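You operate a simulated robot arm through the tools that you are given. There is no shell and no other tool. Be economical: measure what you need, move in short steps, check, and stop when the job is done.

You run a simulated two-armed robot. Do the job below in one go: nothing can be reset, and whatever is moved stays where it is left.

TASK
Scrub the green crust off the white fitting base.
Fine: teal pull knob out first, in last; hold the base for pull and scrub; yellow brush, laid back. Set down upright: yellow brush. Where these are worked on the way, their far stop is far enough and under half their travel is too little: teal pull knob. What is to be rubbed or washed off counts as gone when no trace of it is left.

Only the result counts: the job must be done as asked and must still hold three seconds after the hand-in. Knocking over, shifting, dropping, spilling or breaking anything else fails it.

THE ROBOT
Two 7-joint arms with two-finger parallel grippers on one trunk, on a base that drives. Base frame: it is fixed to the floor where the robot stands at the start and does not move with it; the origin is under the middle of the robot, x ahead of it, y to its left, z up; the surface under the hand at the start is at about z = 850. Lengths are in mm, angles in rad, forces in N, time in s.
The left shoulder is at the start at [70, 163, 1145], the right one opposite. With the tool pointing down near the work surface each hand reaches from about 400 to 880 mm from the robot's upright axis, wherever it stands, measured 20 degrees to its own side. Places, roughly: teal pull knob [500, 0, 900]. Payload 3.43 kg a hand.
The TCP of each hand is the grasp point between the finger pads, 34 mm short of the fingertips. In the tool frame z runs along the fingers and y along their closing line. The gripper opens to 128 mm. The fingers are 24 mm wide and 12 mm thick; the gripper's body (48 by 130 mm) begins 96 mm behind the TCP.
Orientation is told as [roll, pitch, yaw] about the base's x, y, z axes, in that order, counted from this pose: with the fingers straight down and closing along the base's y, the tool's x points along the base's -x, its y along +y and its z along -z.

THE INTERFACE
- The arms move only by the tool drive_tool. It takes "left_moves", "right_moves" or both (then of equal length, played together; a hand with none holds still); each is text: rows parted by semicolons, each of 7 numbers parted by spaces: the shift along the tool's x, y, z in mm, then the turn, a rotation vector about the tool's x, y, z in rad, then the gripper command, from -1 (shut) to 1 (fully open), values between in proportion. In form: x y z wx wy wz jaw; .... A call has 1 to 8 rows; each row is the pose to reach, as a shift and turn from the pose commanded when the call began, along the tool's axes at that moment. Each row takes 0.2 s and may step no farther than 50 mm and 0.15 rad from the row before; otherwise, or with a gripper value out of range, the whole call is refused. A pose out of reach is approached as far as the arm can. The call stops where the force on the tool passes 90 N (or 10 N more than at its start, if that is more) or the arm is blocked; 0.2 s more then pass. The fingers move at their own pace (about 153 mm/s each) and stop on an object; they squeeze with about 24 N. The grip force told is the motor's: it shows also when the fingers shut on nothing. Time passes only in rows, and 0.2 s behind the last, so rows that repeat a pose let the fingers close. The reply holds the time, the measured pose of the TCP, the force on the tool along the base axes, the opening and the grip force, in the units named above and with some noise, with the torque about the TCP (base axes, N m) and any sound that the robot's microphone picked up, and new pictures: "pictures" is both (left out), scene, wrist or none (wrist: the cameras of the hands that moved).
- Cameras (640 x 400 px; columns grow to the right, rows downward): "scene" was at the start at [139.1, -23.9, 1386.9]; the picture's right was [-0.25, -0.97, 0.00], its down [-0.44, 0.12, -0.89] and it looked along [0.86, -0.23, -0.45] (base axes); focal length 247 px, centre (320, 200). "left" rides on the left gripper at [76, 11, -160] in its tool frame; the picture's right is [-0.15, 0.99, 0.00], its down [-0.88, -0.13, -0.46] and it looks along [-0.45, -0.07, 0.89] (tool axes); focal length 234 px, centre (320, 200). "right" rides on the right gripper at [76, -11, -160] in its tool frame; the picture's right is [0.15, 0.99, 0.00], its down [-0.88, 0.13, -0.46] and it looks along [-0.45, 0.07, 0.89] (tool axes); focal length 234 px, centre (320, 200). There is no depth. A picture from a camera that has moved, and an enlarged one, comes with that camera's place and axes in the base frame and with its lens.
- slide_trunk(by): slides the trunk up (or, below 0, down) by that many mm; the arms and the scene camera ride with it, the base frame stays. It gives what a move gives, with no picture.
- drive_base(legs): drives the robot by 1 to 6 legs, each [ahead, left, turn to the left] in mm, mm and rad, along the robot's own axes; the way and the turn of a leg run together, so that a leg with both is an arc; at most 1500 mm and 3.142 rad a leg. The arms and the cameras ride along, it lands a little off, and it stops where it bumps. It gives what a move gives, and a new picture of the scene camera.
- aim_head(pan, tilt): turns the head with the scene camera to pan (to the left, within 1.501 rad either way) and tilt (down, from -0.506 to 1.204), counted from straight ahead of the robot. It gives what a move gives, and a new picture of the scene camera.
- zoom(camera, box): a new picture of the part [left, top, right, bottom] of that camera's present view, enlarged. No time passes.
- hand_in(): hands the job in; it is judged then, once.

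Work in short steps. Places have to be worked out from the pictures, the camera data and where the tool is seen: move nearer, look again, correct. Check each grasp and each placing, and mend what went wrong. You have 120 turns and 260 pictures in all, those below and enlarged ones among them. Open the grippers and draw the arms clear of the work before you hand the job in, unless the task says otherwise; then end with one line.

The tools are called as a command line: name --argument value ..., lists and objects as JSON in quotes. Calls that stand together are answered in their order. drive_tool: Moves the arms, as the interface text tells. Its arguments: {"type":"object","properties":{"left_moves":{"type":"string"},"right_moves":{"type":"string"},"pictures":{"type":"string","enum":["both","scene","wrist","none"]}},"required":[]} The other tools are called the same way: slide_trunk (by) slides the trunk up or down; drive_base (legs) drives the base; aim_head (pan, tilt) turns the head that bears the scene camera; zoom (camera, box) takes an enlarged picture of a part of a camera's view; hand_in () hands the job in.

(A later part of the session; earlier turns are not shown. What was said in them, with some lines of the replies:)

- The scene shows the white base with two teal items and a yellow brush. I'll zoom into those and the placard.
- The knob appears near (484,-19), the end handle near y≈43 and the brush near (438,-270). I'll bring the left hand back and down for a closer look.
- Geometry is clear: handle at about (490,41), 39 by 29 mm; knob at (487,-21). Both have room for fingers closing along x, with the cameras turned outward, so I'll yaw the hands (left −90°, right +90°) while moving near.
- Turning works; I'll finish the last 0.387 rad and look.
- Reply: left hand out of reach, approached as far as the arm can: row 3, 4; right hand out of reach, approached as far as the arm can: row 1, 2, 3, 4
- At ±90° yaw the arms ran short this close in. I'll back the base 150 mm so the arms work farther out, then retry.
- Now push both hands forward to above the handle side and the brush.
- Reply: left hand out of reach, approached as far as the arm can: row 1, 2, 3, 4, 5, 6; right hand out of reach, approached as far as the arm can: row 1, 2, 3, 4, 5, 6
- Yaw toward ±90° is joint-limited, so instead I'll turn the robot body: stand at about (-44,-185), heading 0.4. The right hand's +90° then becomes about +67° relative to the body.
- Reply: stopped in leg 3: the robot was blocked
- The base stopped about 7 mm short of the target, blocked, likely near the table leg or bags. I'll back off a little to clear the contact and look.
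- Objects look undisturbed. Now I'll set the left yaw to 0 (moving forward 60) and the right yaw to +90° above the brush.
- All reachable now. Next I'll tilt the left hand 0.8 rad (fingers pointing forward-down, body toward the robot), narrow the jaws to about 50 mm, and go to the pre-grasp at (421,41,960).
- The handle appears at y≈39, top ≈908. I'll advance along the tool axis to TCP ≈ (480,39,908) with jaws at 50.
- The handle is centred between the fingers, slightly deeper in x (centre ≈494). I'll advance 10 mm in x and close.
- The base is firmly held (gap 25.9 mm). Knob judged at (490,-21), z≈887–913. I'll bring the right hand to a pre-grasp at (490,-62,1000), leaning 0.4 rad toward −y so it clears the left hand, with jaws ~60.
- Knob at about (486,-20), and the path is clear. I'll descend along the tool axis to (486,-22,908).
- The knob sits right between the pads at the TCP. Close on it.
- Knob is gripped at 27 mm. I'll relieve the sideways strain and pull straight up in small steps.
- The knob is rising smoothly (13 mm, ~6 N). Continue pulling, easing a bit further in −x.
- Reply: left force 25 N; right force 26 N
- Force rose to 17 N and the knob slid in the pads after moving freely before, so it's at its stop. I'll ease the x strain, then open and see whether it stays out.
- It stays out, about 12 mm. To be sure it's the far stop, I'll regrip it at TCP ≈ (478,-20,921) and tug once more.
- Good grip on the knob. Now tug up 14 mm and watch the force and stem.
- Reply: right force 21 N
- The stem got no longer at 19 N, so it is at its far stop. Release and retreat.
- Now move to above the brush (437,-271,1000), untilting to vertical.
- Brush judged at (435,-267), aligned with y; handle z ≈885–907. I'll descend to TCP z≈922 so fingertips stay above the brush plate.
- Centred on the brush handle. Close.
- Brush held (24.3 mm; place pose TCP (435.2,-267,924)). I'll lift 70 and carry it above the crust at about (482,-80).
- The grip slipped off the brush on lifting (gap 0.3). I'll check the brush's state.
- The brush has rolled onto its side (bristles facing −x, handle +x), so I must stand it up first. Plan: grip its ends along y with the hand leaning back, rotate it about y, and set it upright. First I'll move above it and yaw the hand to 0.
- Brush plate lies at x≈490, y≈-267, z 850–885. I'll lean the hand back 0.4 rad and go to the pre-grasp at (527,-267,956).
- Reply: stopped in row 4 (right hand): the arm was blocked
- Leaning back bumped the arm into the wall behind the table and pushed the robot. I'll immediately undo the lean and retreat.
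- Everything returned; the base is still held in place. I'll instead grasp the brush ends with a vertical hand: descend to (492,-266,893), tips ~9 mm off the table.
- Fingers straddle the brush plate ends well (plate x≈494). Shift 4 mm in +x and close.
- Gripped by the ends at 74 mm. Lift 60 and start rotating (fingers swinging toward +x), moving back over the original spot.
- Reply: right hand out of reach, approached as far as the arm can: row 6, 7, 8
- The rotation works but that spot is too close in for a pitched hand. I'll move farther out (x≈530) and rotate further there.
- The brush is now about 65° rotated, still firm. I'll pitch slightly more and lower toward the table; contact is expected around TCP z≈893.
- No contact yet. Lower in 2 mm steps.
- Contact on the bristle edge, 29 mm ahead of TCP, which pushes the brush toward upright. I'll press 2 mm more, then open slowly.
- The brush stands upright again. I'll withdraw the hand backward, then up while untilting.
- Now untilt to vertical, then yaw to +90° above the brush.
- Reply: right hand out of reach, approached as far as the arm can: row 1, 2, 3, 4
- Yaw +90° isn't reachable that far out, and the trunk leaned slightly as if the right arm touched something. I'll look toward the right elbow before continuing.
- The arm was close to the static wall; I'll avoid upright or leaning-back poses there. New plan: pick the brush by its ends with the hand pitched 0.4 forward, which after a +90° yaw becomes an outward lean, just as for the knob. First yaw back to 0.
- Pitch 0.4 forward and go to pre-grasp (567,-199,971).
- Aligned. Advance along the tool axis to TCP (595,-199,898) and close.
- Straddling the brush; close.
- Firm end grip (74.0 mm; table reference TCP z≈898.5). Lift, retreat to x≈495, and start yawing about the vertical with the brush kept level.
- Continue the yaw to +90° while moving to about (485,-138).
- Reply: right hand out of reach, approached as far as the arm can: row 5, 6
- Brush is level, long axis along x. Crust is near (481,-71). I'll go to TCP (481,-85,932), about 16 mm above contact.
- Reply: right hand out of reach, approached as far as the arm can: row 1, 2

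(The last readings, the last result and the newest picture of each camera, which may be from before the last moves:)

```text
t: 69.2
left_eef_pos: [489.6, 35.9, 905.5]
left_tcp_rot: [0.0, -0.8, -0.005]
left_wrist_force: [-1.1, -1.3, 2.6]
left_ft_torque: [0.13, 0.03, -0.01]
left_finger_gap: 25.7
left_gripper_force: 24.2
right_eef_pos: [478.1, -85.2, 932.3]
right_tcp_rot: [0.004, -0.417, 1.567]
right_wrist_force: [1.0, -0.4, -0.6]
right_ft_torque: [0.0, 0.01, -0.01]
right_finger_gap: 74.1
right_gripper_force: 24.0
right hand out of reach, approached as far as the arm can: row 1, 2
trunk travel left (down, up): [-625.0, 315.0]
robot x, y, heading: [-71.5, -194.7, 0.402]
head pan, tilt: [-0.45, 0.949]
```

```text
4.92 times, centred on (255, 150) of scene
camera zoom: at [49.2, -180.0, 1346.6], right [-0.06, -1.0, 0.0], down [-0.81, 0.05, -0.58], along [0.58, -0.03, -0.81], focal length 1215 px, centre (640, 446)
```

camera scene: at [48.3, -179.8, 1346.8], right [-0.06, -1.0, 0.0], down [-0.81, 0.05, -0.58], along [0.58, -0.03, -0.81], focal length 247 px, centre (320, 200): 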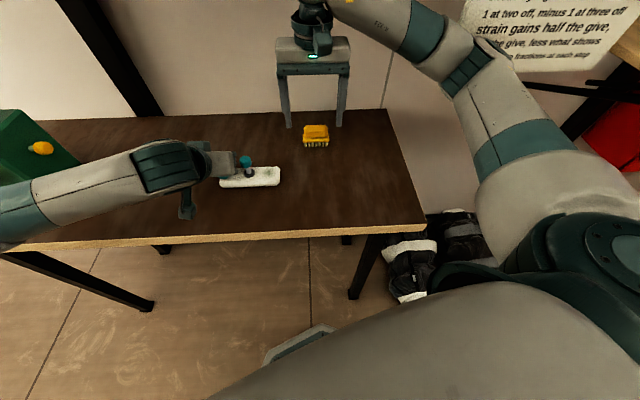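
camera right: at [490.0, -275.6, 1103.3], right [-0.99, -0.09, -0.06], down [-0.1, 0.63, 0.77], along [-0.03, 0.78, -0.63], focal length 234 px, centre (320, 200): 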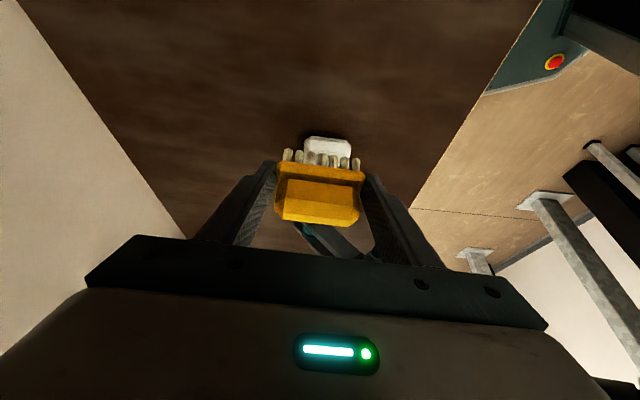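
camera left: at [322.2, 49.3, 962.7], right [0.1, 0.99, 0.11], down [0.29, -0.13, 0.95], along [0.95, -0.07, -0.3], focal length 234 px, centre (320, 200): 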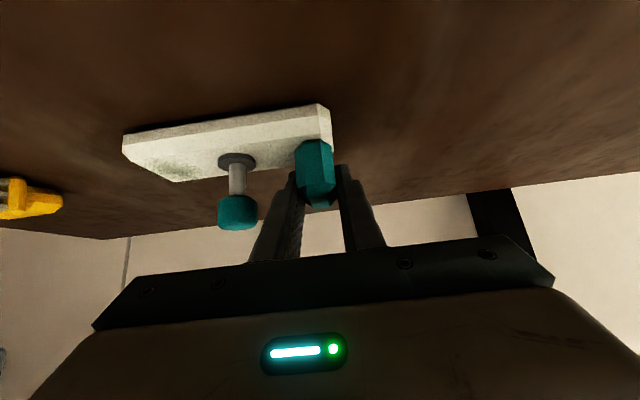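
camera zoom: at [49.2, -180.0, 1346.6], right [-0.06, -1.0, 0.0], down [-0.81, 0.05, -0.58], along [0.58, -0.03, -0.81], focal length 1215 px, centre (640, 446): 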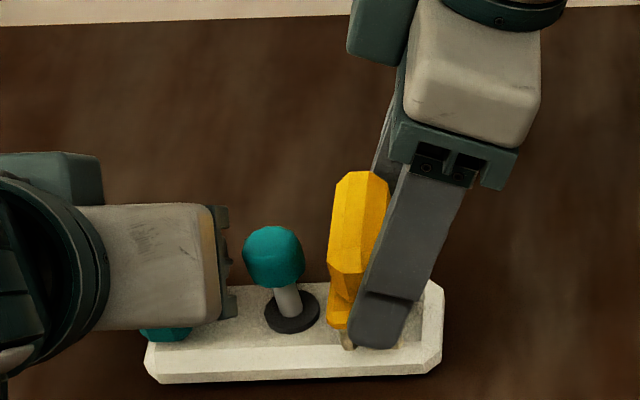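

Clear of the knob by about 20 mm. Lower toward contact in small steps.

drive_tool --left_moves "0 0 0 0 0 0 -1; 0 0 0 0 0 0 -1; 0 0 0 0 0 0 -1; 0 0 0 0 0 0 -1; 0 0 0 0 0 0 -1" --right_moves "3.2 0 7.3 0 0 0 -1; 4.9 0 11 0 0 0 -1; 5.7 0 12.8 0 0 0 -1; 6.5 0 14.6 0 0 0 -1; 7.3 0 16.5 0 0 0 -1" --pictures "none"

zoom --camera "left" --box '[60, 60, 380, 260]'

```text
t: 70.4
left_eef_pos: [487.0, 35.8, 906.9]
left_tcp_rot: [-0.001, -0.801, -0.006]
left_wrist_force: [-1.1, -1.5, -7.3]
left_ft_torque: [0.31, -0.63, 0.04]
left_finger_gap: 25.7
left_gripper_force: 24.3
right_eef_pos: [475.9, -85.0, 916.8]
right_tcp_rot: [0.003, -0.421, 1.569]
right_wrist_force: [1.8, 2.2, 20.0]
right_ft_torque: [0.3, -0.01, -0.01]
right_finger_gap: 74.4
right_gripper_force: 24.2
trunk travel left (down, up): [-625.0, 315.0]
robot x, y, heading: [-64.3, -194.1, 0.393]
head pan, tilt: [-0.45, 0.949]
```

```text
2.00 times, centred on (220, 160) of left
camera zoom: at [319.9, 46.5, 962.9], right [0.11, 0.99, 0.11], down [0.28, -0.13, 0.95], along [0.95, -0.07, -0.3], focal length 468 px, centre (520, 280)
```

zoom: 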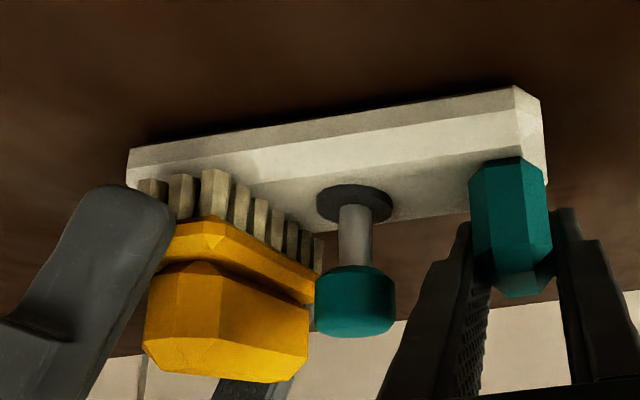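

In contact at 20 N. Ease 1.5 mm and scrub with strokes along x.

drive_tool --left_moves "0 0 0 0 0 0 -1; 0 0 0 0 0 0 -1; 0 0 0 0 0 0 -1; 0 0 0 0 0 0 -1; 0 0 0 0 0 0 -1; 0 0 0 0 0 0 -1; 0 0 0 0 0 0 -1; 0 0 0 0 0 0 -1" --right_moves "-0.6 -12 -1.4 0 0 0 -1; -0.6 12 -1.4 0 0 0 -1; -0.6 -12 -1.4 0 0 0 -1; -0.6 12 -1.4 0 0 0 -1; -0.6 -12 -1.4 0 0 0 -1; -0.6 12 -1.4 0 0 0 -1; -0.6 -12 -1.4 0 0 0 -1; -0.6 0 -1.4 0 0 0 -1" --pictures "none"

zoom --camera "scene" --box '[190, 110, 320, 190]'

```text
t: 72.2
left_eef_pos: [488.3, 34.9, 907.3]
left_tcp_rot: [0.002, -0.8, -0.004]
left_wrist_force: [-0.7, 1.3, -0.4]
left_ft_torque: [-0.13, -0.05, -0.06]
left_finger_gap: 25.7
left_gripper_force: 24.0
right_eef_pos: [476.6, -84.7, 914.1]
right_tcp_rot: [0.005, -0.417, 1.568]
right_wrist_force: [0.2, 0.4, 0.0]
right_ft_torque: [-0.03, -0.01, -0.01]
right_finger_gap: 74.1
right_gripper_force: 24.0
right hand out of reach, approached as far as the arm can: row 1
trunk travel left (down, up): [-625.0, 315.0]
robot x, y, heading: [-71.7, -194.3, 0.391]
head pan, tilt: [-0.45, 0.949]
```

```text
4.92 times, centred on (255, 150) of scene
camera zoom: at [47.8, -179.6, 1346.7], right [-0.06, -1.0, 0.0], down [-0.81, 0.05, -0.58], along [0.58, -0.03, -0.81], focal length 1215 px, centre (640, 446)
```

zoom: 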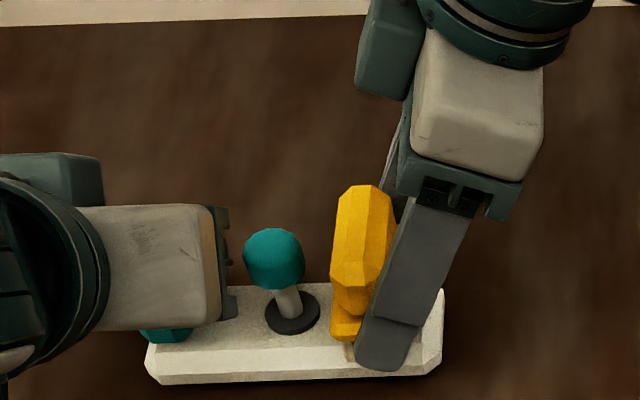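

No force now, so lower 3 mm and stroke again, stepping across y (−10 and +8).

drive_tool --left_moves "0 0 0 0 0 0 -1; 0 0 0 0 0 0 -1; 0 0 0 0 0 0 -1; 0 0 0 0 0 0 -1; 0 0 0 0 0 0 -1; 0 0 0 0 0 0 -1; 0 0 0 0 0 0 -1; 0 0 0 0 0 0 -1" --right_moves "1 0 2.3 0 0 0 -1; 1.2 -10 2.7 0 0 0 -1; 1.2 12 2.7 0 0 0 -1; 5.8 12 0.7 0 0 0 -1; 5.8 -10 0.7 0 0 0 -1; 10.4 -10 -1.4 0 0 0 -1; 10.4 12 -1.4 0 0 0 -1; 10.4 0 -1.4 0 0 0 -1" --pictures "none"

zoom --camera "left" --box '[60, 60, 380, 260]'

zoom --camera "scene" --box '[190, 110, 320, 190]'

```text
t: 74.0
left_eef_pos: [488.6, 36.1, 907.2]
left_tcp_rot: [0.001, -0.801, -0.005]
left_wrist_force: [0.9, -0.9, -6.0]
left_ft_torque: [0.21, -0.37, 0.13]
left_finger_gap: 25.9
left_gripper_force: 23.4
right_eef_pos: [476.9, -95.8, 913.0]
right_tcp_rot: [0.004, -0.419, 1.568]
right_wrist_force: [-2.9, 0.7, 8.1]
right_ft_torque: [0.2, 0.22, 0.04]
right_finger_gap: 74.2
right_gripper_force: 23.9
trunk travel left (down, up): [-625.0, 315.0]
robot x, y, heading: [-75.1, -194.1, 0.398]
head pan, tilt: [-0.45, 0.949]
```

```text
2.00 times, centred on (220, 160) of left
camera zoom: at [320.6, 46.5, 962.9], right [0.11, 0.99, 0.11], down [0.28, -0.13, 0.95], along [0.95, -0.07, -0.3], focal length 468 px, centre (520, 280)
```

zoom: 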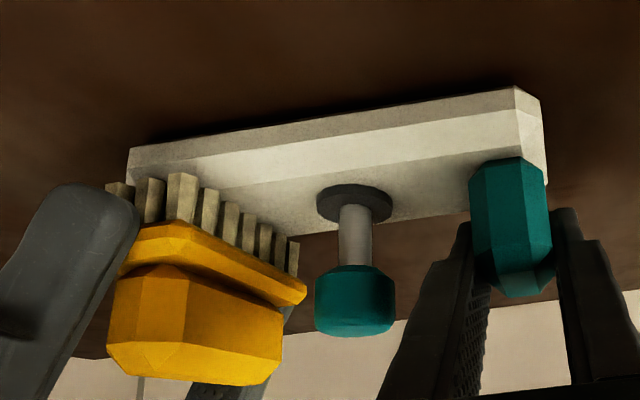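

```text
4.92 times, centred on (255, 150) of scene
camera zoom: at [47.6, -179.9, 1346.8], right [-0.06, -1.0, 0.0], down [-0.81, 0.05, -0.58], along [0.58, -0.03, -0.81], focal length 1215 px, centre (640, 446)
```

zoom: 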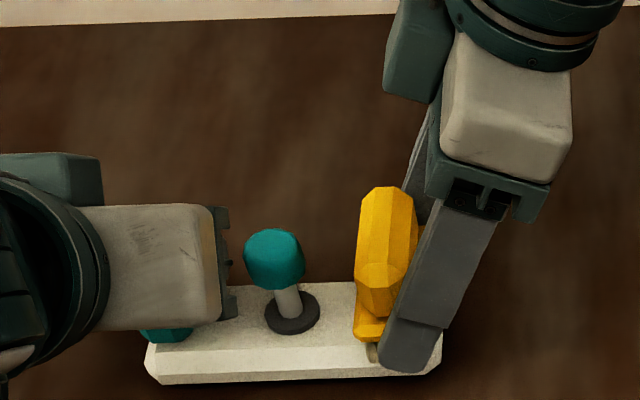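

The exposed area looks clean already. Sweep back over the whole patch toward +y with more x strokes.

drive_tool --left_moves "0 0 0 0 0 0 -1; 0 0 0 0 0 0 -1; 0 0 0 0 0 0 -1; 0 0 0 0 0 0 -1; 0 0 0 0 0 0 -1; 0 0 0 0 0 0 -1; 0 0 0 0 0 0 -1; 0 0 0 0 0 0 -1" --right_moves "0 -10 0 0 0 0 -1; -6.4 -10 2.8 0 0 0 -1; -6.4 12 2.8 0 0 0 -1; -12.8 12 5.7 0 0 0 -1; -12.8 -10 5.7 0 0 0 -1; -18.3 -10 8.1 0 0 0 -1; -18.3 12 8.1 0 0 0 -1; -18.3 0 8.1 0 0 0 -1" --pictures "none"

```text
t: 75.8
left_eef_pos: [486.5, 34.8, 907.1]
left_tcp_rot: [-0.001, -0.801, -0.005]
left_wrist_force: [3.9, -1.3, -8.5]
left_ft_torque: [0.26, -0.36, 0.35]
left_finger_gap: 25.8
left_gripper_force: 24.4
right_eef_pos: [475.6, -75.7, 914.1]
right_tcp_rot: [0.003, -0.416, 1.57]
right_wrist_force: [-6.2, 0.8, 16.9]
right_ft_torque: [0.26, 0.22, 0.07]
right_finger_gap: 74.0
right_gripper_force: 24.0
trunk travel left (down, up): [-625.0, 315.0]
robot x, y, heading: [-70.6, -193.7, 0.395]
head pan, tilt: [-0.45, 0.949]
```

Lift and move aside to inspect the base.

drive_tool --left_moves "0 0 0 0 0 0 -1; 0 0 0 0 0 0 -1; 0 0 0 0 0 0 -1" --right_moves "-14 0 -32 0 0 0 -1; 22 0 -48 0 0 0 -1; 58 0 -64 0 0 0 -1" --pictures "none"

zoom --camera "scene" --box '[210, 140, 290, 190]'

zoom --camera "left" --box '[100, 90, 260, 190]'

```text
t: 76.6
left_eef_pos: [486.5, 36.1, 907.0]
left_tcp_rot: [0.003, -0.805, -0.004]
left_wrist_force: [-1.3, -0.3, -2.1]
left_ft_torque: [0.11, -0.06, -0.01]
left_finger_gap: 25.8
left_gripper_force: 24.2
right_eef_pos: [472.6, -152.1, 948.7]
right_tcp_rot: [-0.045, -0.388, 1.583]
right_wrist_force: [-0.3, 0.2, -0.6]
right_ft_torque: [0.04, -0.01, -0.03]
right_finger_gap: 73.9
right_gripper_force: 24.1
right hand out of reach, approached as far as the arm can: row 3
trunk travel left (down, up): [-625.0, 315.0]
robot x, y, heading: [-71.0, -195.2, 0.393]
head pan, tilt: [-0.45, 0.949]
```

```text
8.00 times, centred on (250, 165) of scene
camera zoom: at [46.5, -180.4, 1347.0], right [-0.06, -1.0, 0.0], down [-0.81, 0.05, -0.58], along [0.58, -0.03, -0.81], focal length 1975 px, centre (880, 480)
```

zoom: 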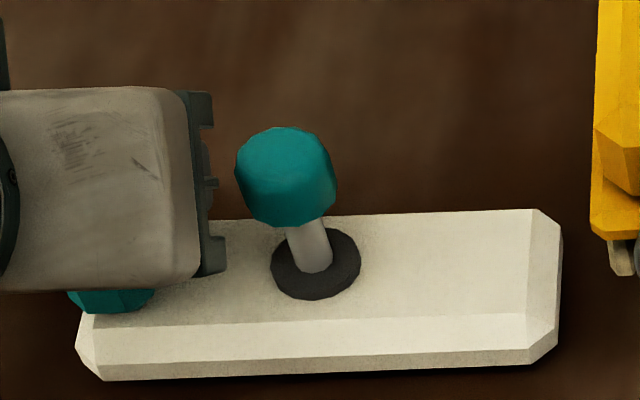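

```text
4.00 times, centred on (180, 140) of left
camera zoom: at [319.6, 46.4, 963.3], right [0.11, 0.99, 0.11], down [0.28, -0.13, 0.95], along [0.95, -0.07, -0.29], focal length 937 px, centre (880, 440)
```

zoom: 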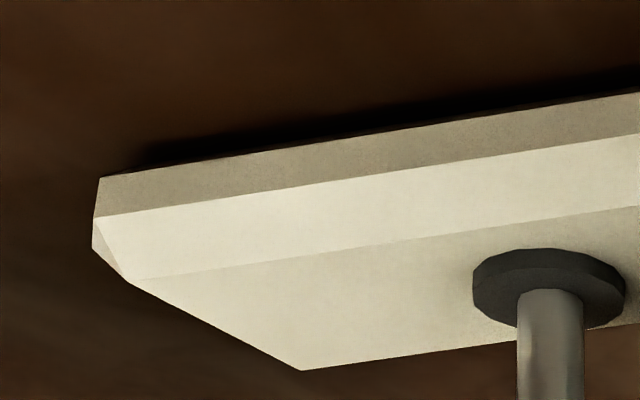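

The base is completely clean. Now return the brush: raise, move toward (470,-222), and yaw back toward 0.

drive_tool --right_moves "5 0 -14 0.055 0 0.134 -1; 12 0 -26 0.11 0 0.268 -1; 20 0 -36 0.164 0 0.402 -1; 27 0 -42 0.219 0 0.537 -1; 34 0 -45 0.274 0 0.671 -1; 41 0 -48 0.329 0 0.805 -1; 47 0 -51 0.383 0 0.94 -1; 53 0 -54 0.438 0 1.074 -1" --pictures "none"

```text
t: 78.4
left_eef_pos: [487.8, 35.7, 906.0]
left_tcp_rot: [0.0, -0.8, -0.006]
left_wrist_force: [-0.8, -0.1, -0.6]
left_ft_torque: [-0.09, -0.02, -0.03]
left_finger_gap: 25.8
left_gripper_force: 23.7
right_eef_pos: [471.3, -221.1, 976.8]
right_tcp_rot: [-0.018, -0.423, 0.408]
right_wrist_force: [-0.1, -0.6, -0.4]
right_ft_torque: [-0.01, 0.01, 0.01]
right_finger_gap: 73.8
right_gripper_force: 23.5
trunk travel left (down, up): [-625.0, 315.0]
robot x, y, heading: [-72.2, -193.9, 0.395]
head pan, tilt: [-0.45, 0.949]
```

Finish the yaw and move toward the original spot at height (427,-267,940).

drive_tool --right_moves "17 -6 2.4 0.056 0 0.124 -1; 34 -12 4.8 0.112 0 0.248 -1; 51 -18 7.2 0.168 0 0.372 -1; 69 -25 9.6 0.168 0 0.372 -1; 69 -25 9.6 0.168 0 0.372 -1" --pictures "wrist"

zoom --camera "scene" --box '[250, 100, 410, 200]'

```text
t: 79.6
left_eef_pos: [487.9, 36.3, 906.7]
left_tcp_rot: [0.001, -0.799, -0.004]
left_wrist_force: [0.0, 0.7, 0.2]
left_ft_torque: [-0.02, -0.01, 0.0]
left_finger_gap: 25.7
left_gripper_force: 24.1
right_eef_pos: [459.2, -248.2, 945.4]
right_tcp_rot: [-0.02, -0.428, 0.003]
right_wrist_force: [-0.6, -0.5, -0.2]
right_ft_torque: [-0.03, 0.02, 0.0]
right_finger_gap: 74.0
right_gripper_force: 24.2
right hand out of reach, approached as far as the arm can: row 2, 3, 4, 5
trunk travel left (down, up): [-625.0, 315.0]
robot x, y, heading: [-74.1, -194.2, 0.395]
head pan, tilt: [-0.45, 0.949]
camera right: at [324.7, -255.6, 1059.1], right [-0.13, 0.99, -0.08], down [0.61, 0.14, 0.78], along [0.78, 0.05, -0.62], focal length 234 px, centre (320, 200)
```

right: 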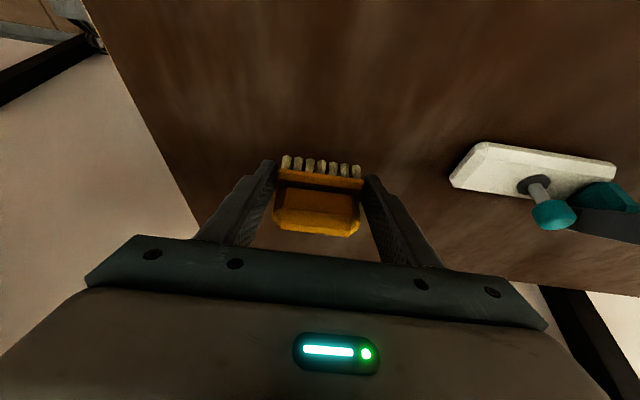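

```text
4.00 times, centred on (330, 150) of scene
camera zoom: at [48.3, -179.6, 1346.7], right [-0.06, -1.0, 0.0], down [-0.81, 0.05, -0.58], along [0.58, -0.03, -0.81], focal length 988 px, centre (280, 400)
```

zoom: 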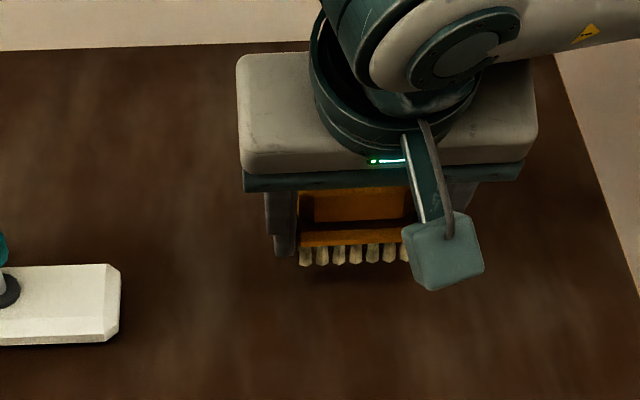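

The spot is just 37 mm short of reach. Scrubbing is done, so I'll release the left hand from the handle, withdraw it, and then back the base 37 mm.

drive_tool --left_moves "0 0 0 0 0 0 -0.4; 0 0 0 0 0 0 -0.3; 0 0 0 0 0 0 -0.3; 0 0 -25 0 0 0 -0.3; 0 0 -60 0 0 0 -0.3; -20 0 -90 0 0 0 -0.3; -50 0 -110 0 0 0 -0.3; -85 0 -130 0 0 0 -0.3" --right_moves "0 0 0 0 0 0 -1; 0 0 0 0 0 0 -1; 0 0 0 0 0 0 -1; 0 0 0 0 0 0 -1; 0 0 0 0 0 0 -1; 0 0 0 0 0 0 -1; 0 0 0 0 0 0 -1; 0 0 0 0 0 0 -1" --pictures "scene"

```text
t: 81.4
left_eef_pos: [454.4, 34.8, 1057.2]
left_tcp_rot: [0.001, -0.8, -0.006]
left_wrist_force: [-0.7, 0.6, -0.1]
left_ft_torque: [0.02, 0.02, 0.02]
left_finger_gap: 44.6
left_gripper_force: 0.1
right_eef_pos: [459.4, -248.5, 946.1]
right_tcp_rot: [-0.019, -0.429, 0.004]
right_wrist_force: [-0.1, -0.2, -0.1]
right_ft_torque: [0.01, -0.02, 0.0]
right_finger_gap: 74.0
right_gripper_force: 24.1
trunk travel left (down, up): [-625.0, 315.0]
robot x, y, heading: [-68.8, -194.9, 0.389]
head pan, tilt: [-0.45, 0.949]
camera scene: at [48.0, -180.5, 1346.6], right [-0.06, -1.0, 0.0], down [-0.81, 0.05, -0.58], along [0.58, -0.03, -0.81], focal length 247 px, centre (320, 200)
```

scene: 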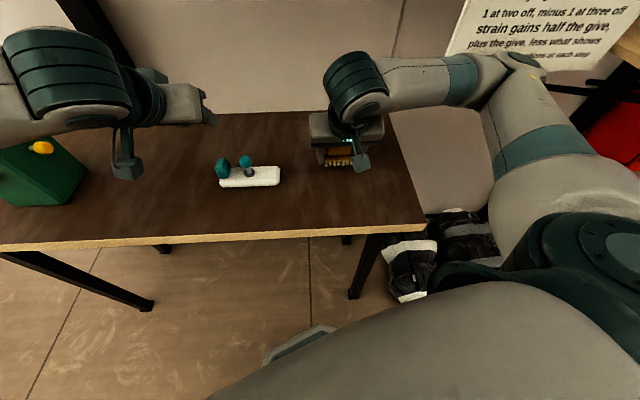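

Base untouched. Back the robot 39 mm so the brush comes over its original place.

drive_base --legs '[[-39, -4, 0]]'

```text
t: 82.3
left_eef_pos: [419.8, 17.9, 1056.9]
left_tcp_rot: [-0.001, -0.801, -0.002]
left_wrist_force: [0.5, 0.0, 0.6]
left_ft_torque: [-0.03, -0.01, -0.03]
left_finger_gap: 45.0
left_gripper_force: 0.0
right_eef_pos: [425.5, -265.7, 945.3]
right_tcp_rot: [-0.018, -0.425, 0.002]
right_wrist_force: [0.0, -0.3, 0.6]
right_ft_torque: [0.0, 0.02, 0.02]
right_finger_gap: 74.3
right_gripper_force: 24.0
trunk travel left (down, up): [-625.0, 315.0]
robot x, y, heading: [-102.6, -212.2, 0.395]
head pan, tilt: [-0.45, 0.949]
camera scene: at [14.7, -197.9, 1346.6], right [-0.06, -1.0, 0.0], down [-0.81, 0.05, -0.58], along [0.58, -0.03, -0.81], focal length 247 px, centre (320, 200)
```

scene: 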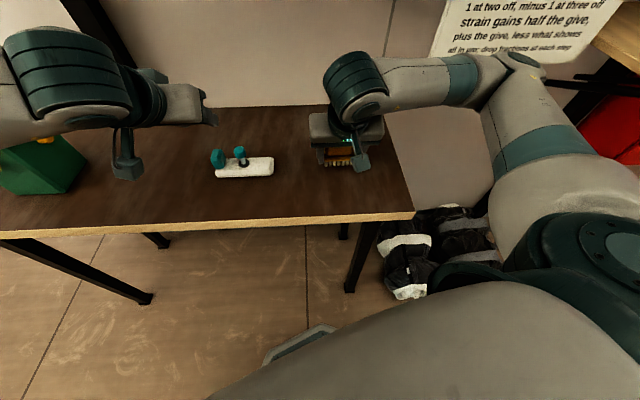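

Over the original spot. Lower to near contact.

drive_tool --right_moves "6.2 0 13.7 0 0 0 -1; 12.4 0 27.3 0 0 0 -1; 15.7 0 34.6 0 0 0 -1; 16.5 0 36.4 0 0 0 -1; 17.3 0 38.3 0 0 0 -1; 18.1 0 40.1 0 0 0 -1" --pictures "wrist"

zoom --camera "scene" --box '[290, 120, 400, 190]'

```text
t: 83.7
left_eef_pos: [420.6, 17.3, 1057.8]
left_tcp_rot: [0.001, -0.801, -0.003]
left_wrist_force: [-1.0, 0.0, 0.5]
left_ft_torque: [0.03, -0.02, 0.02]
left_finger_gap: 44.6
left_gripper_force: 0.0
right_eef_pos: [425.1, -267.0, 901.3]
right_tcp_rot: [-0.019, -0.429, 0.002]
right_wrist_force: [-0.2, 0.0, -0.4]
right_ft_torque: [-0.05, 0.05, -0.02]
right_finger_gap: 74.1
right_gripper_force: 24.0
trunk travel left (down, up): [-625.0, 315.0]
robot x, y, heading: [-104.9, -213.4, 0.392]
head pan, tilt: [-0.45, 0.949]
camera right: at [291.1, -274.7, 1015.5], right [-0.13, 0.99, -0.08], down [0.61, 0.14, 0.78], along [0.78, 0.05, -0.62], focal length 234 px, centre (320, 200)
```

right: 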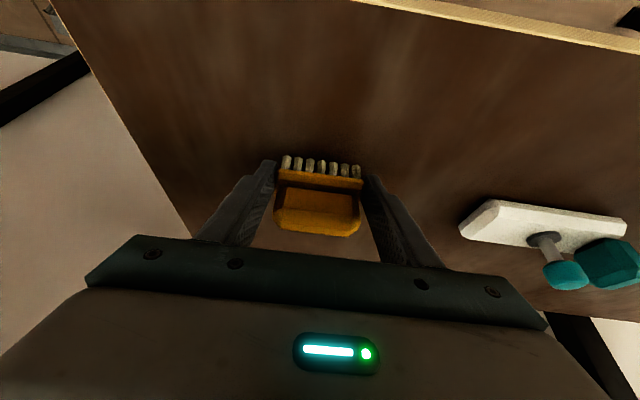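

```text
5.71 times, centred on (345, 155) of scene
camera zoom: at [14.5, -198.1, 1346.7], right [-0.06, -1.0, 0.0], down [-0.81, 0.05, -0.58], along [0.58, -0.03, -0.81], focal length 1411 px, centre (177, 457)
```

zoom: 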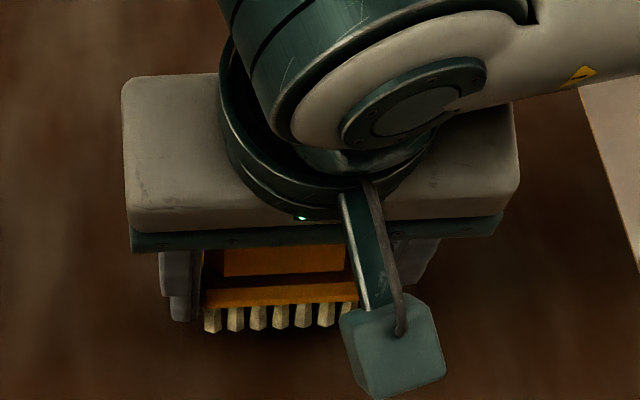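

No contact yet; lower more, 1.5 mm per step.

drive_tool --right_moves "0.6 0 1.4 0 0 0 -1; 1.2 0 2.7 0 0 0 -1; 1.9 0 4.1 0 0 0 -1; 2.5 0 5.5 0 0 0 -1" --pictures "none"

```text
t: 84.7
left_eef_pos: [419.5, 18.2, 1057.2]
left_tcp_rot: [0.001, -0.801, -0.003]
left_wrist_force: [0.1, 0.2, -0.4]
left_ft_torque: [-0.02, 0.02, 0.01]
left_finger_gap: 44.8
left_gripper_force: 0.0
right_eef_pos: [426.1, -267.5, 895.9]
right_tcp_rot: [-0.021, -0.427, 0.004]
right_wrist_force: [-0.6, 0.5, -0.7]
right_ft_torque: [-0.04, 0.01, 0.01]
right_finger_gap: 74.2
right_gripper_force: 24.0
trunk travel left (down, up): [-625.0, 315.0]
robot x, y, heading: [-106.9, -210.9, 0.394]
head pan, tilt: [-0.45, 0.949]
```

drive_tool --right_moves "0.6 0 1.4 0 0 0 -1; 1.2 0 2.7 0 0 0 -1; 1.9 0 4.1 0 0 0 -1" --pictures "none"

zoom --camera "right" --box '[180, 100, 460, 275]'

```text
t: 85.5
left_eef_pos: [420.0, 17.0, 1057.5]
left_tcp_rot: [0.0, -0.8, -0.003]
left_wrist_force: [0.0, 0.9, 0.4]
left_ft_torque: [0.01, 0.03, 0.0]
left_finger_gap: 44.9
left_gripper_force: 0.1
right_eef_pos: [425.3, -267.3, 889.6]
right_tcp_rot: [-0.02, -0.427, 0.003]
right_wrist_force: [-0.1, -0.3, -0.3]
right_ft_torque: [-0.01, 0.01, -0.01]
right_finger_gap: 73.9
right_gripper_force: 24.0
trunk travel left (down, up): [-625.0, 315.0]
robot x, y, heading: [-105.8, -214.0, 0.401]
head pan, tilt: [-0.45, 0.949]
```

```text
2.29 times, centred on (320, 188) of right
camera zoom: at [290.8, -274.8, 1004.7], right [-0.13, 0.99, -0.08], down [0.61, 0.14, 0.78], along [0.78, 0.05, -0.62], focal length 535 px, centre (320, 229)
```

zoom: 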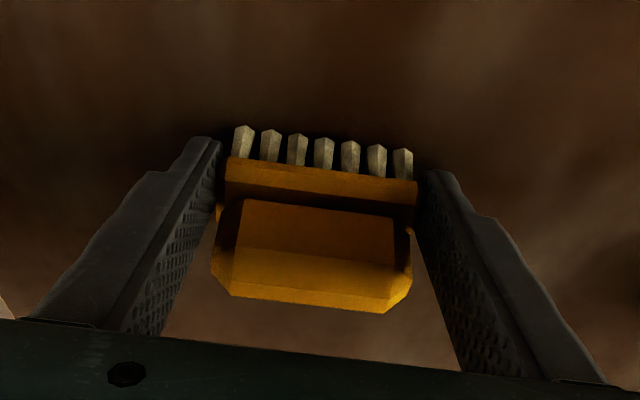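

The brush only slid ~6 mm up in the fingers, still level. One more small step down, then check the force.

drive_tool --right_moves "0.4 0 0.9 0 0 0 -1; 0.8 0 1.8 0 0 0 -1; 0.8 0 1.8 0 0 0 -1" --pictures "none"

zoom --camera "scene" --box '[290, 120, 400, 190]'

```text
t: 86.3
left_eef_pos: [419.7, 17.9, 1057.9]
left_tcp_rot: [0.001, -0.802, -0.002]
left_wrist_force: [-1.1, 1.1, 0.4]
left_ft_torque: [0.0, 0.0, -0.01]
left_finger_gap: 44.7
left_gripper_force: 0.0
right_eef_pos: [426.1, -266.8, 889.6]
right_tcp_rot: [-0.016, -0.43, 0.002]
right_wrist_force: [-0.1, -0.2, 10.7]
right_ft_torque: [0.42, 0.0, -0.04]
right_finger_gap: 74.3
right_gripper_force: 24.1
trunk travel left (down, up): [-625.0, 315.0]
robot x, y, heading: [-103.7, -211.6, 0.394]
head pan, tilt: [-0.45, 0.949]
```

```text
5.71 times, centred on (345, 155) of scene
camera zoom: at [13.3, -198.2, 1346.9], right [-0.06, -1.0, 0.0], down [-0.81, 0.05, -0.58], along [0.58, -0.03, -0.81], focal length 1411 px, centre (177, 457)
```

zoom: 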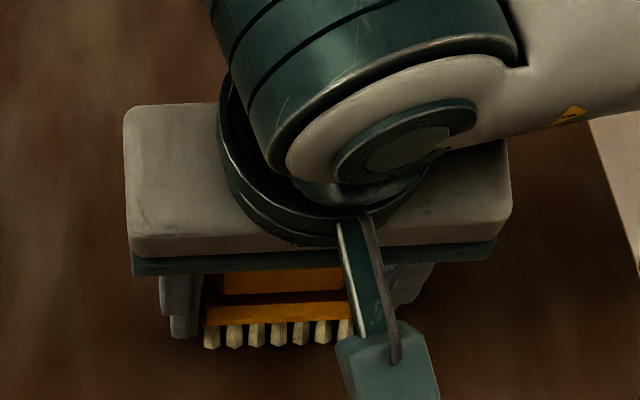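

The +y fingertip corner has touched the table, so bristles are within a couple of millimetres. I'll ease up 0.5 mm and open.

drive_tool --right_moves "-0.2 0 -0.5 0 0 0 -1; -0.2 0 -0.5 0 0 0 0.25; -0.2 0 -0.5 0 0 0 0.45; -0.2 0 -0.5 0 0 0 0.45" --pictures "none"

zoom --camera "right" --box '[180, 100, 460, 275]'

```text
t: 87.3
left_eef_pos: [420.0, 16.3, 1056.2]
left_tcp_rot: [0.0, -0.801, -0.004]
left_wrist_force: [-0.6, 0.1, -0.6]
left_ft_torque: [-0.03, 0.01, -0.01]
left_finger_gap: 44.9
left_gripper_force: 0.0
right_eef_pos: [426.4, -268.9, 889.2]
right_tcp_rot: [-0.02, -0.428, 0.003]
right_wrist_force: [-0.3, 0.4, 0.5]
right_ft_torque: [-0.03, 0.0, 0.01]
right_finger_gap: 93.0
right_gripper_force: 0.1
trunk travel left (down, up): [-625.0, 315.0]
robot x, y, heading: [-104.9, -213.8, 0.395]
head pan, tilt: [-0.45, 0.949]
```

```text
2.29 times, centred on (320, 188) of right
camera zoom: at [291.0, -274.9, 1003.2], right [-0.13, 0.99, -0.08], down [0.61, 0.14, 0.78], along [0.78, 0.05, -0.62], focal length 535 px, centre (320, 229)
```

zoom: 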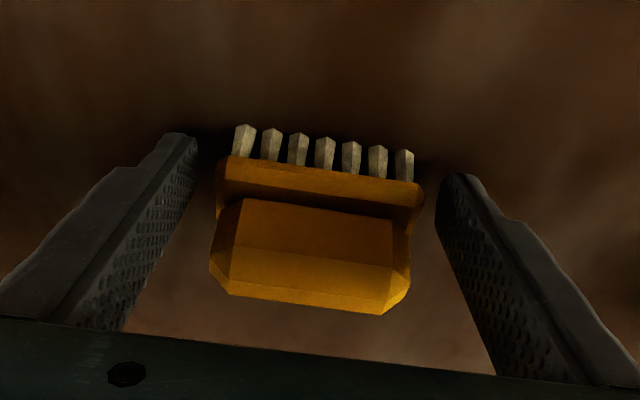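

The brush stands upright, released. Raise the hand straight up.

drive_tool --right_moves "-12 0 -27 0 0 0 0.45; -29 0 -64 0 0 0 0.45; -48 0 -107 0 0 0 0.45; -60 0 -132 0 0 0 0.45" --pictures "scene"

zoom --camera "scene" --box '[190, 110, 350, 210]'

zoom --camera "right" --box '[180, 20, 460, 195]'

```text
t: 88.3
left_eef_pos: [420.7, 15.9, 1056.7]
left_tcp_rot: [0.0, -0.799, -0.004]
left_wrist_force: [0.1, 0.7, -0.6]
left_ft_torque: [0.0, -0.02, 0.0]
left_finger_gap: 44.9
left_gripper_force: 0.1
right_eef_pos: [424.7, -264.7, 1035.6]
right_tcp_rot: [-0.02, -0.428, 0.004]
right_wrist_force: [-0.1, 0.0, 0.6]
right_ft_torque: [0.0, -0.01, 0.01]
right_finger_gap: 92.9
right_gripper_force: 0.1
trunk travel left (down, up): [-625.0, 315.0]
robot x, y, heading: [-106.8, -215.8, 0.397]
head pan, tilt: [-0.45, 0.949]
camera scene: at [14.0, -198.0, 1346.7], right [-0.06, -1.0, 0.0], down [-0.81, 0.05, -0.58], along [0.58, -0.03, -0.81], focal length 247 px, centre (320, 200)
```

scene: 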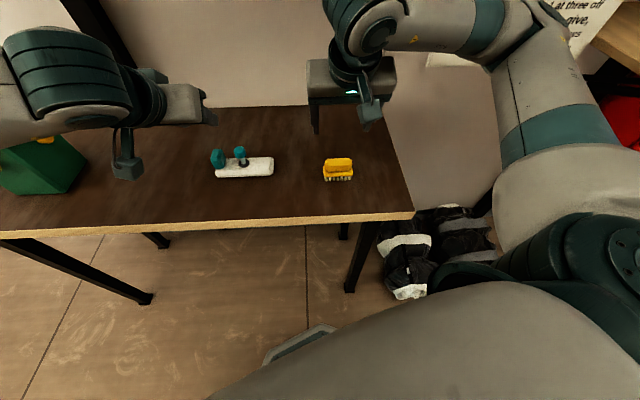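

```text
4.00 times, centred on (270, 160) of scene
camera zoom: at [14.0, -198.0, 1346.7], right [-0.06, -1.0, 0.0], down [-0.81, 0.05, -0.58], along [0.58, -0.03, -0.81], focal length 988 px, centre (520, 360)
```

zoom: 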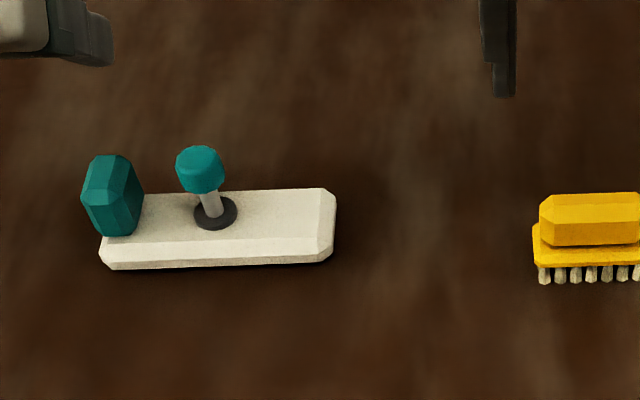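

```text
2.29 times, centred on (320, 108) of right
camera zoom: at [290.3, -272.6, 1149.7], right [-0.13, 0.99, -0.08], down [0.61, 0.14, 0.78], along [0.78, 0.05, -0.62], focal length 535 px, centre (320, 411)
```

zoom: 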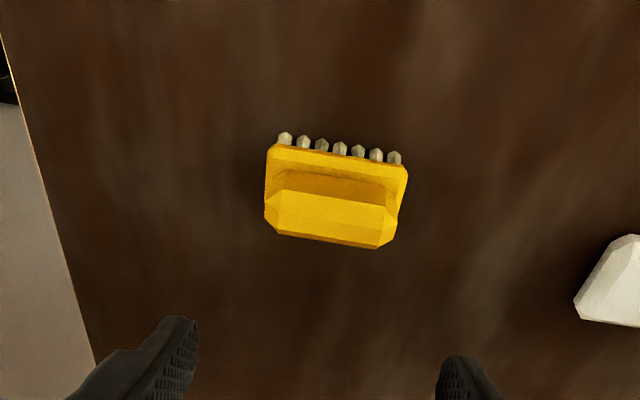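

The brush is upright at its place. Now push the knob in: bring the left hand vertical, jaws shut, above the knob at about (479,-24).

drive_tool --left_moves "0 -7 14 0 0.133 0 -1; 0 -13 27 0 0.267 0 -1; 0 -20 40 0 0.4 0 -1; 1 -26 54 0 0.533 0 -1; 1 -33 67 0 0.667 0 -1; 1 -39 78 0 0.8 0 -1; 1 -39 78 0 0.8 0 -1" --pictures "wrist"

zoom --camera "left" --box '[220, 120, 420, 245]'

zoom --camera "scene" --box '[190, 90, 320, 190]'

```text
t: 89.9
left_eef_pos: [474.0, -22.6, 1001.5]
left_tcp_rot: [0.001, 0.001, -0.003]
left_wrist_force: [0.0, 0.2, 0.3]
left_ft_torque: [-0.03, 0.01, 0.0]
left_finger_gap: 0.2
left_gripper_force: 23.4
right_eef_pos: [425.4, -265.1, 1036.1]
right_tcp_rot: [-0.018, -0.426, 0.004]
right_wrist_force: [0.3, -0.3, 0.6]
right_ft_torque: [-0.01, -0.03, -0.01]
right_finger_gap: 93.1
right_gripper_force: 0.2
trunk travel left (down, up): [-625.0, 315.0]
robot x, y, heading: [-103.6, -209.9, 0.392]
head pan, tilt: [-0.45, 0.949]
camera left: at [399.3, -11.2, 1160.9], right [0.15, 0.99, 0.0], down [0.88, -0.13, 0.46], along [0.45, -0.07, -0.89], focal length 234 px, centre (320, 200)
```

left: 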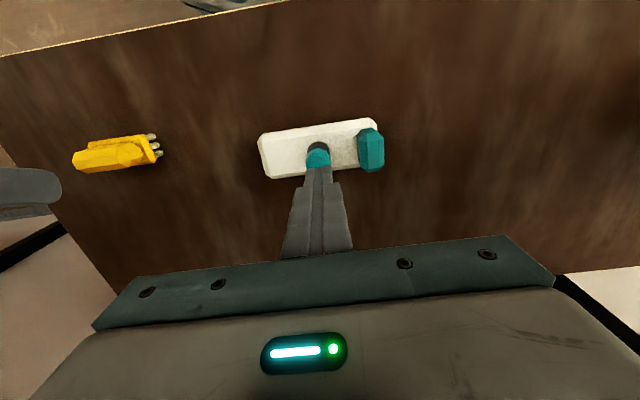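

```text
3.20 times, centred on (320, 182) of left
camera zoom: at [399.3, -11.2, 1160.9], right [0.15, 0.99, 0.0], down [0.88, -0.13, 0.46], along [0.45, -0.07, -0.89], focal length 749 px, centre (320, 256)
```

zoom: 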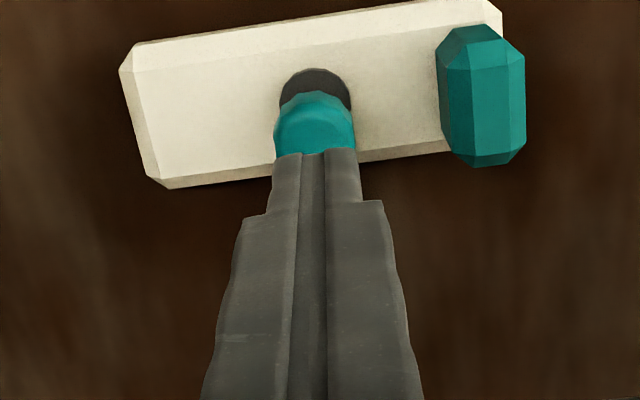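

```text
4.00 times, centred on (255, 140) of scene
camera zoom: at [13.5, -197.5, 1346.8], right [-0.06, -1.0, 0.0], down [-0.81, 0.04, -0.58], along [0.58, -0.03, -0.81], focal length 988 px, centre (580, 440)
```

zoom: 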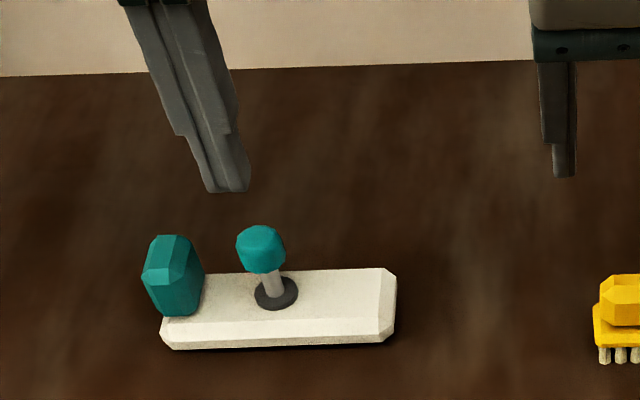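

Knob at about (477,-25), nearly under the fingertips. Descend to just above it, then press.

drive_tool --left_moves "-3 -2 15 0 0 0 -1; -3 -2 30 0 0 0 -1; -3 -2 36 0 0 0 -1; -3 -2 40 0 0 0 -1; -3 -2 44 0 0 0 -1; -3 -2 47 0 0 0 -1" --pictures "none"

zoom --camera "scene" --box '[190, 90, 320, 190]'

```text
t: 91.3
left_eef_pos: [478.1, -23.8, 955.1]
left_tcp_rot: [-0.001, -0.001, -0.004]
left_wrist_force: [0.3, -2.0, 3.4]
left_ft_torque: [-0.03, 0.05, 0.02]
left_finger_gap: 0.0
left_gripper_force: 23.8
right_eef_pos: [424.6, -264.8, 1035.9]
right_tcp_rot: [-0.018, -0.428, 0.005]
right_wrist_force: [-0.3, 0.8, -1.4]
right_ft_torque: [-0.01, -0.02, 0.01]
right_finger_gap: 93.0
right_gripper_force: 0.1
trunk travel left (down, up): [-625.0, 315.0]
robot x, y, heading: [-101.8, -213.6, 0.394]
head pan, tilt: [-0.45, 0.949]
```

```text
4.00 times, centred on (255, 140) of scene
camera zoom: at [14.1, -198.3, 1346.8], right [-0.06, -1.0, 0.0], down [-0.81, 0.05, -0.58], along [0.58, -0.03, -0.81], focal length 988 px, centre (580, 440)
```

zoom: 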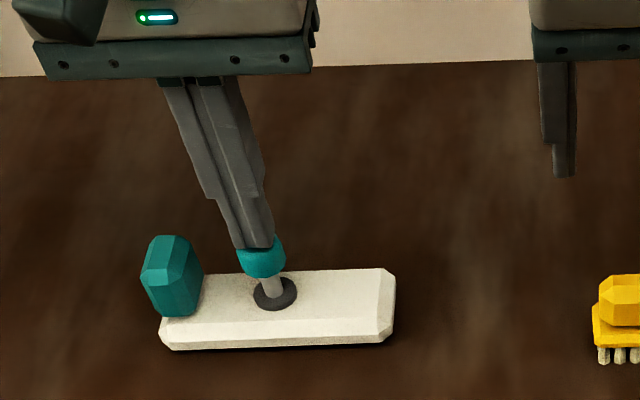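

Contact with the knob begun, fingertips centred on it. Press down in 2.5 mm steps.

drive_tool --left_moves "0 0 2.5 0 0 0 -1; 0 0 5 0 0 0 -1; 0 0 7.5 0 0 0 -1; 0 0 10 0 0 0 -1; 0 0 12.5 0 0 0 -1; 0 0 15 0 0 0 -1" --pictures "none"

zoom --camera "scene" --box '[190, 90, 320, 190]'

```text
t: 92.7
left_eef_pos: [477.2, -25.2, 946.3]
left_tcp_rot: [0.001, -0.013, -0.002]
left_wrist_force: [10.6, 4.3, 47.8]
left_ft_torque: [0.14, -0.1, -0.19]
left_finger_gap: 0.0
left_gripper_force: 23.8
right_eef_pos: [423.5, -266.4, 1038.2]
right_tcp_rot: [-0.017, -0.429, 0.004]
right_wrist_force: [0.7, -0.4, 0.0]
right_ft_torque: [-0.01, 0.0, -0.01]
right_finger_gap: 92.5
right_gripper_force: 0.0
trunk travel left (down, up): [-625.0, 315.0]
robot x, y, heading: [-103.5, -212.6, 0.392]
head pan, tilt: [-0.45, 0.949]
```

```text
4.00 times, centred on (255, 140) of scene
camera zoom: at [11.2, -199.1, 1347.7], right [-0.06, -1.0, 0.0], down [-0.81, 0.05, -0.58], along [0.58, -0.03, -0.81], focal length 988 px, centre (580, 440)
```

zoom: 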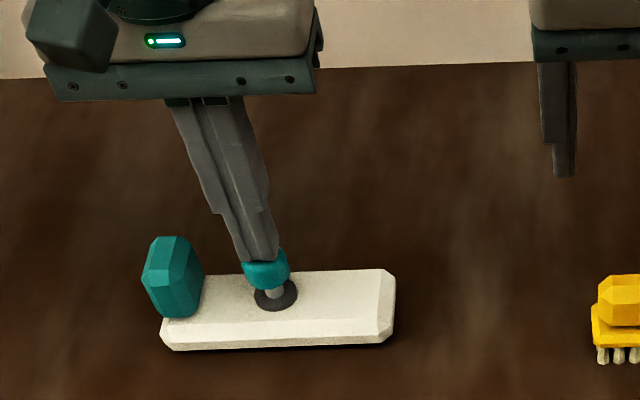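

48 N against the stop, so the knob is in. Lift off and verify.

drive_tool --left_moves "0 0 0 0 0 0 -1; 0 0 -20 0 0 0 -1; 0 0 -60 0 0 0 -1; 0 20 -100 0 0 0 -0.5; 0 60 -110 0 0 0 0; 0 100 -110 0 0 0 0.5" --pictures "scene"

zoom --camera "scene" --box '[200, 130, 360, 200]'

zoom --camera "scene" --box '[205, 140, 285, 190]'

```text
t: 94.1
left_eef_pos: [479.1, 75.1, 1050.0]
left_tcp_rot: [0.0, -0.002, -0.005]
left_wrist_force: [0.2, 0.3, 1.3]
left_ft_torque: [-0.03, 0.02, 0.01]
left_finger_gap: 96.1
left_gripper_force: 0.0
right_eef_pos: [424.9, -265.5, 1037.0]
right_tcp_rot: [-0.02, -0.427, 0.005]
right_wrist_force: [0.6, -0.5, 0.0]
right_ft_torque: [-0.05, 0.01, -0.04]
right_finger_gap: 92.5
right_gripper_force: 0.1
trunk travel left (down, up): [-625.0, 315.0]
robot x, y, heading: [-104.7, -212.7, 0.391]
head pan, tilt: [-0.45, 0.949]
camera scene: at [13.8, -196.9, 1346.7], right [-0.06, -1.0, 0.0], down [-0.81, 0.04, -0.58], along [0.58, -0.03, -0.81], focal length 247 px, centre (320, 200)
```

scene: 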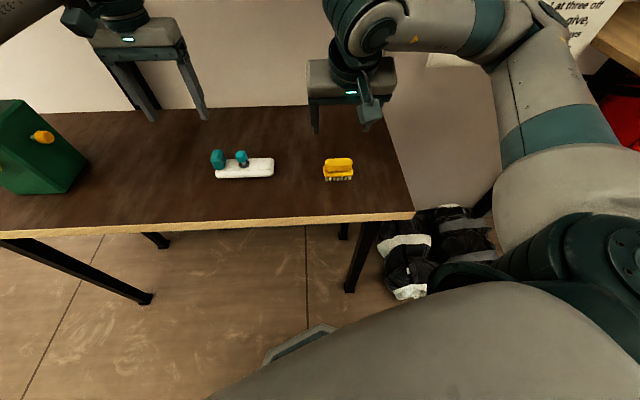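

```text
4.00 times, centred on (280, 165) of scene
camera zoom: at [13.8, -196.9, 1346.7], right [-0.06, -1.0, 0.0], down [-0.81, 0.04, -0.58], along [0.58, -0.03, -0.81], focal length 988 px, centre (480, 340)
```

zoom: 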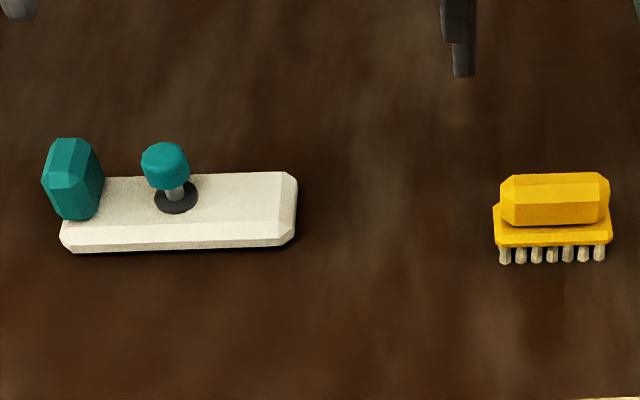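

```text
8.00 times, centred on (245, 165) of scene
camera zoom: at [13.8, -196.9, 1346.7], right [-0.06, -1.0, 0.0], down [-0.81, 0.04, -0.58], along [0.58, -0.03, -0.81], focal length 1975 px, centre (920, 480)
```

zoom: 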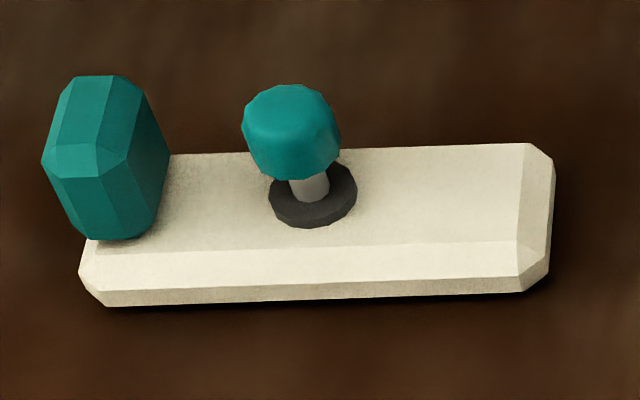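

Crust gone, knob back in, brush upright at its place, base standing. I'll open both hands and raise the arms clear.

drive_tool --left_moves "0 10 -35 0 0 0 1; 0 20 -70 0 0 0 1; 0 30 -100 0 0 0 1" --right_moves "-13 0 -28 0 0 0 1; -27 0 -58 0 0 0 1; -40 0 -88 0 0 0 1" --pictures "scene"

```text
t: 94.9
left_eef_pos: [478.2, 106.4, 1150.0]
left_tcp_rot: [-0.001, -0.002, -0.006]
left_wrist_force: [-0.3, 1.5, -0.6]
left_ft_torque: [0.01, -0.01, -0.01]
left_finger_gap: 128.1
left_gripper_force: 0.0
right_eef_pos: [425.8, -264.2, 1132.7]
right_tcp_rot: [-0.019, -0.427, 0.003]
right_wrist_force: [0.4, 0.8, -0.9]
right_ft_torque: [-0.03, -0.03, 0.04]
right_finger_gap: 127.8
right_gripper_force: 0.0
trunk travel left (down, up): [-625.0, 315.0]
robot x, y, heading: [-104.7, -211.1, 0.392]
head pan, tilt: [-0.45, 0.949]
camera scene: at [13.1, -198.2, 1346.7], right [-0.06, -1.0, 0.0], down [-0.81, 0.05, -0.58], along [0.58, -0.03, -0.81], focal length 247 px, centre (320, 200)
```

scene: 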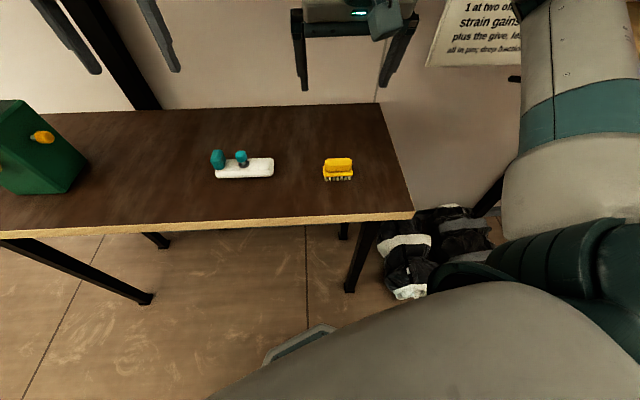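

All is in order and both arms are clear; handing in.

hand_in

```text
The job is handed in.
```

The green crust is scrubbed off the white base with no trace visible. The teal knob was pulled to its stop first and pushed back in last. The base was held for the pull and the scrub, and the yellow brush is back upright within a few mm of its place. On the way, the brush slipped and tipped on its side once, and the right arm and the robot base each met something briefly. I saw nothing else moved.
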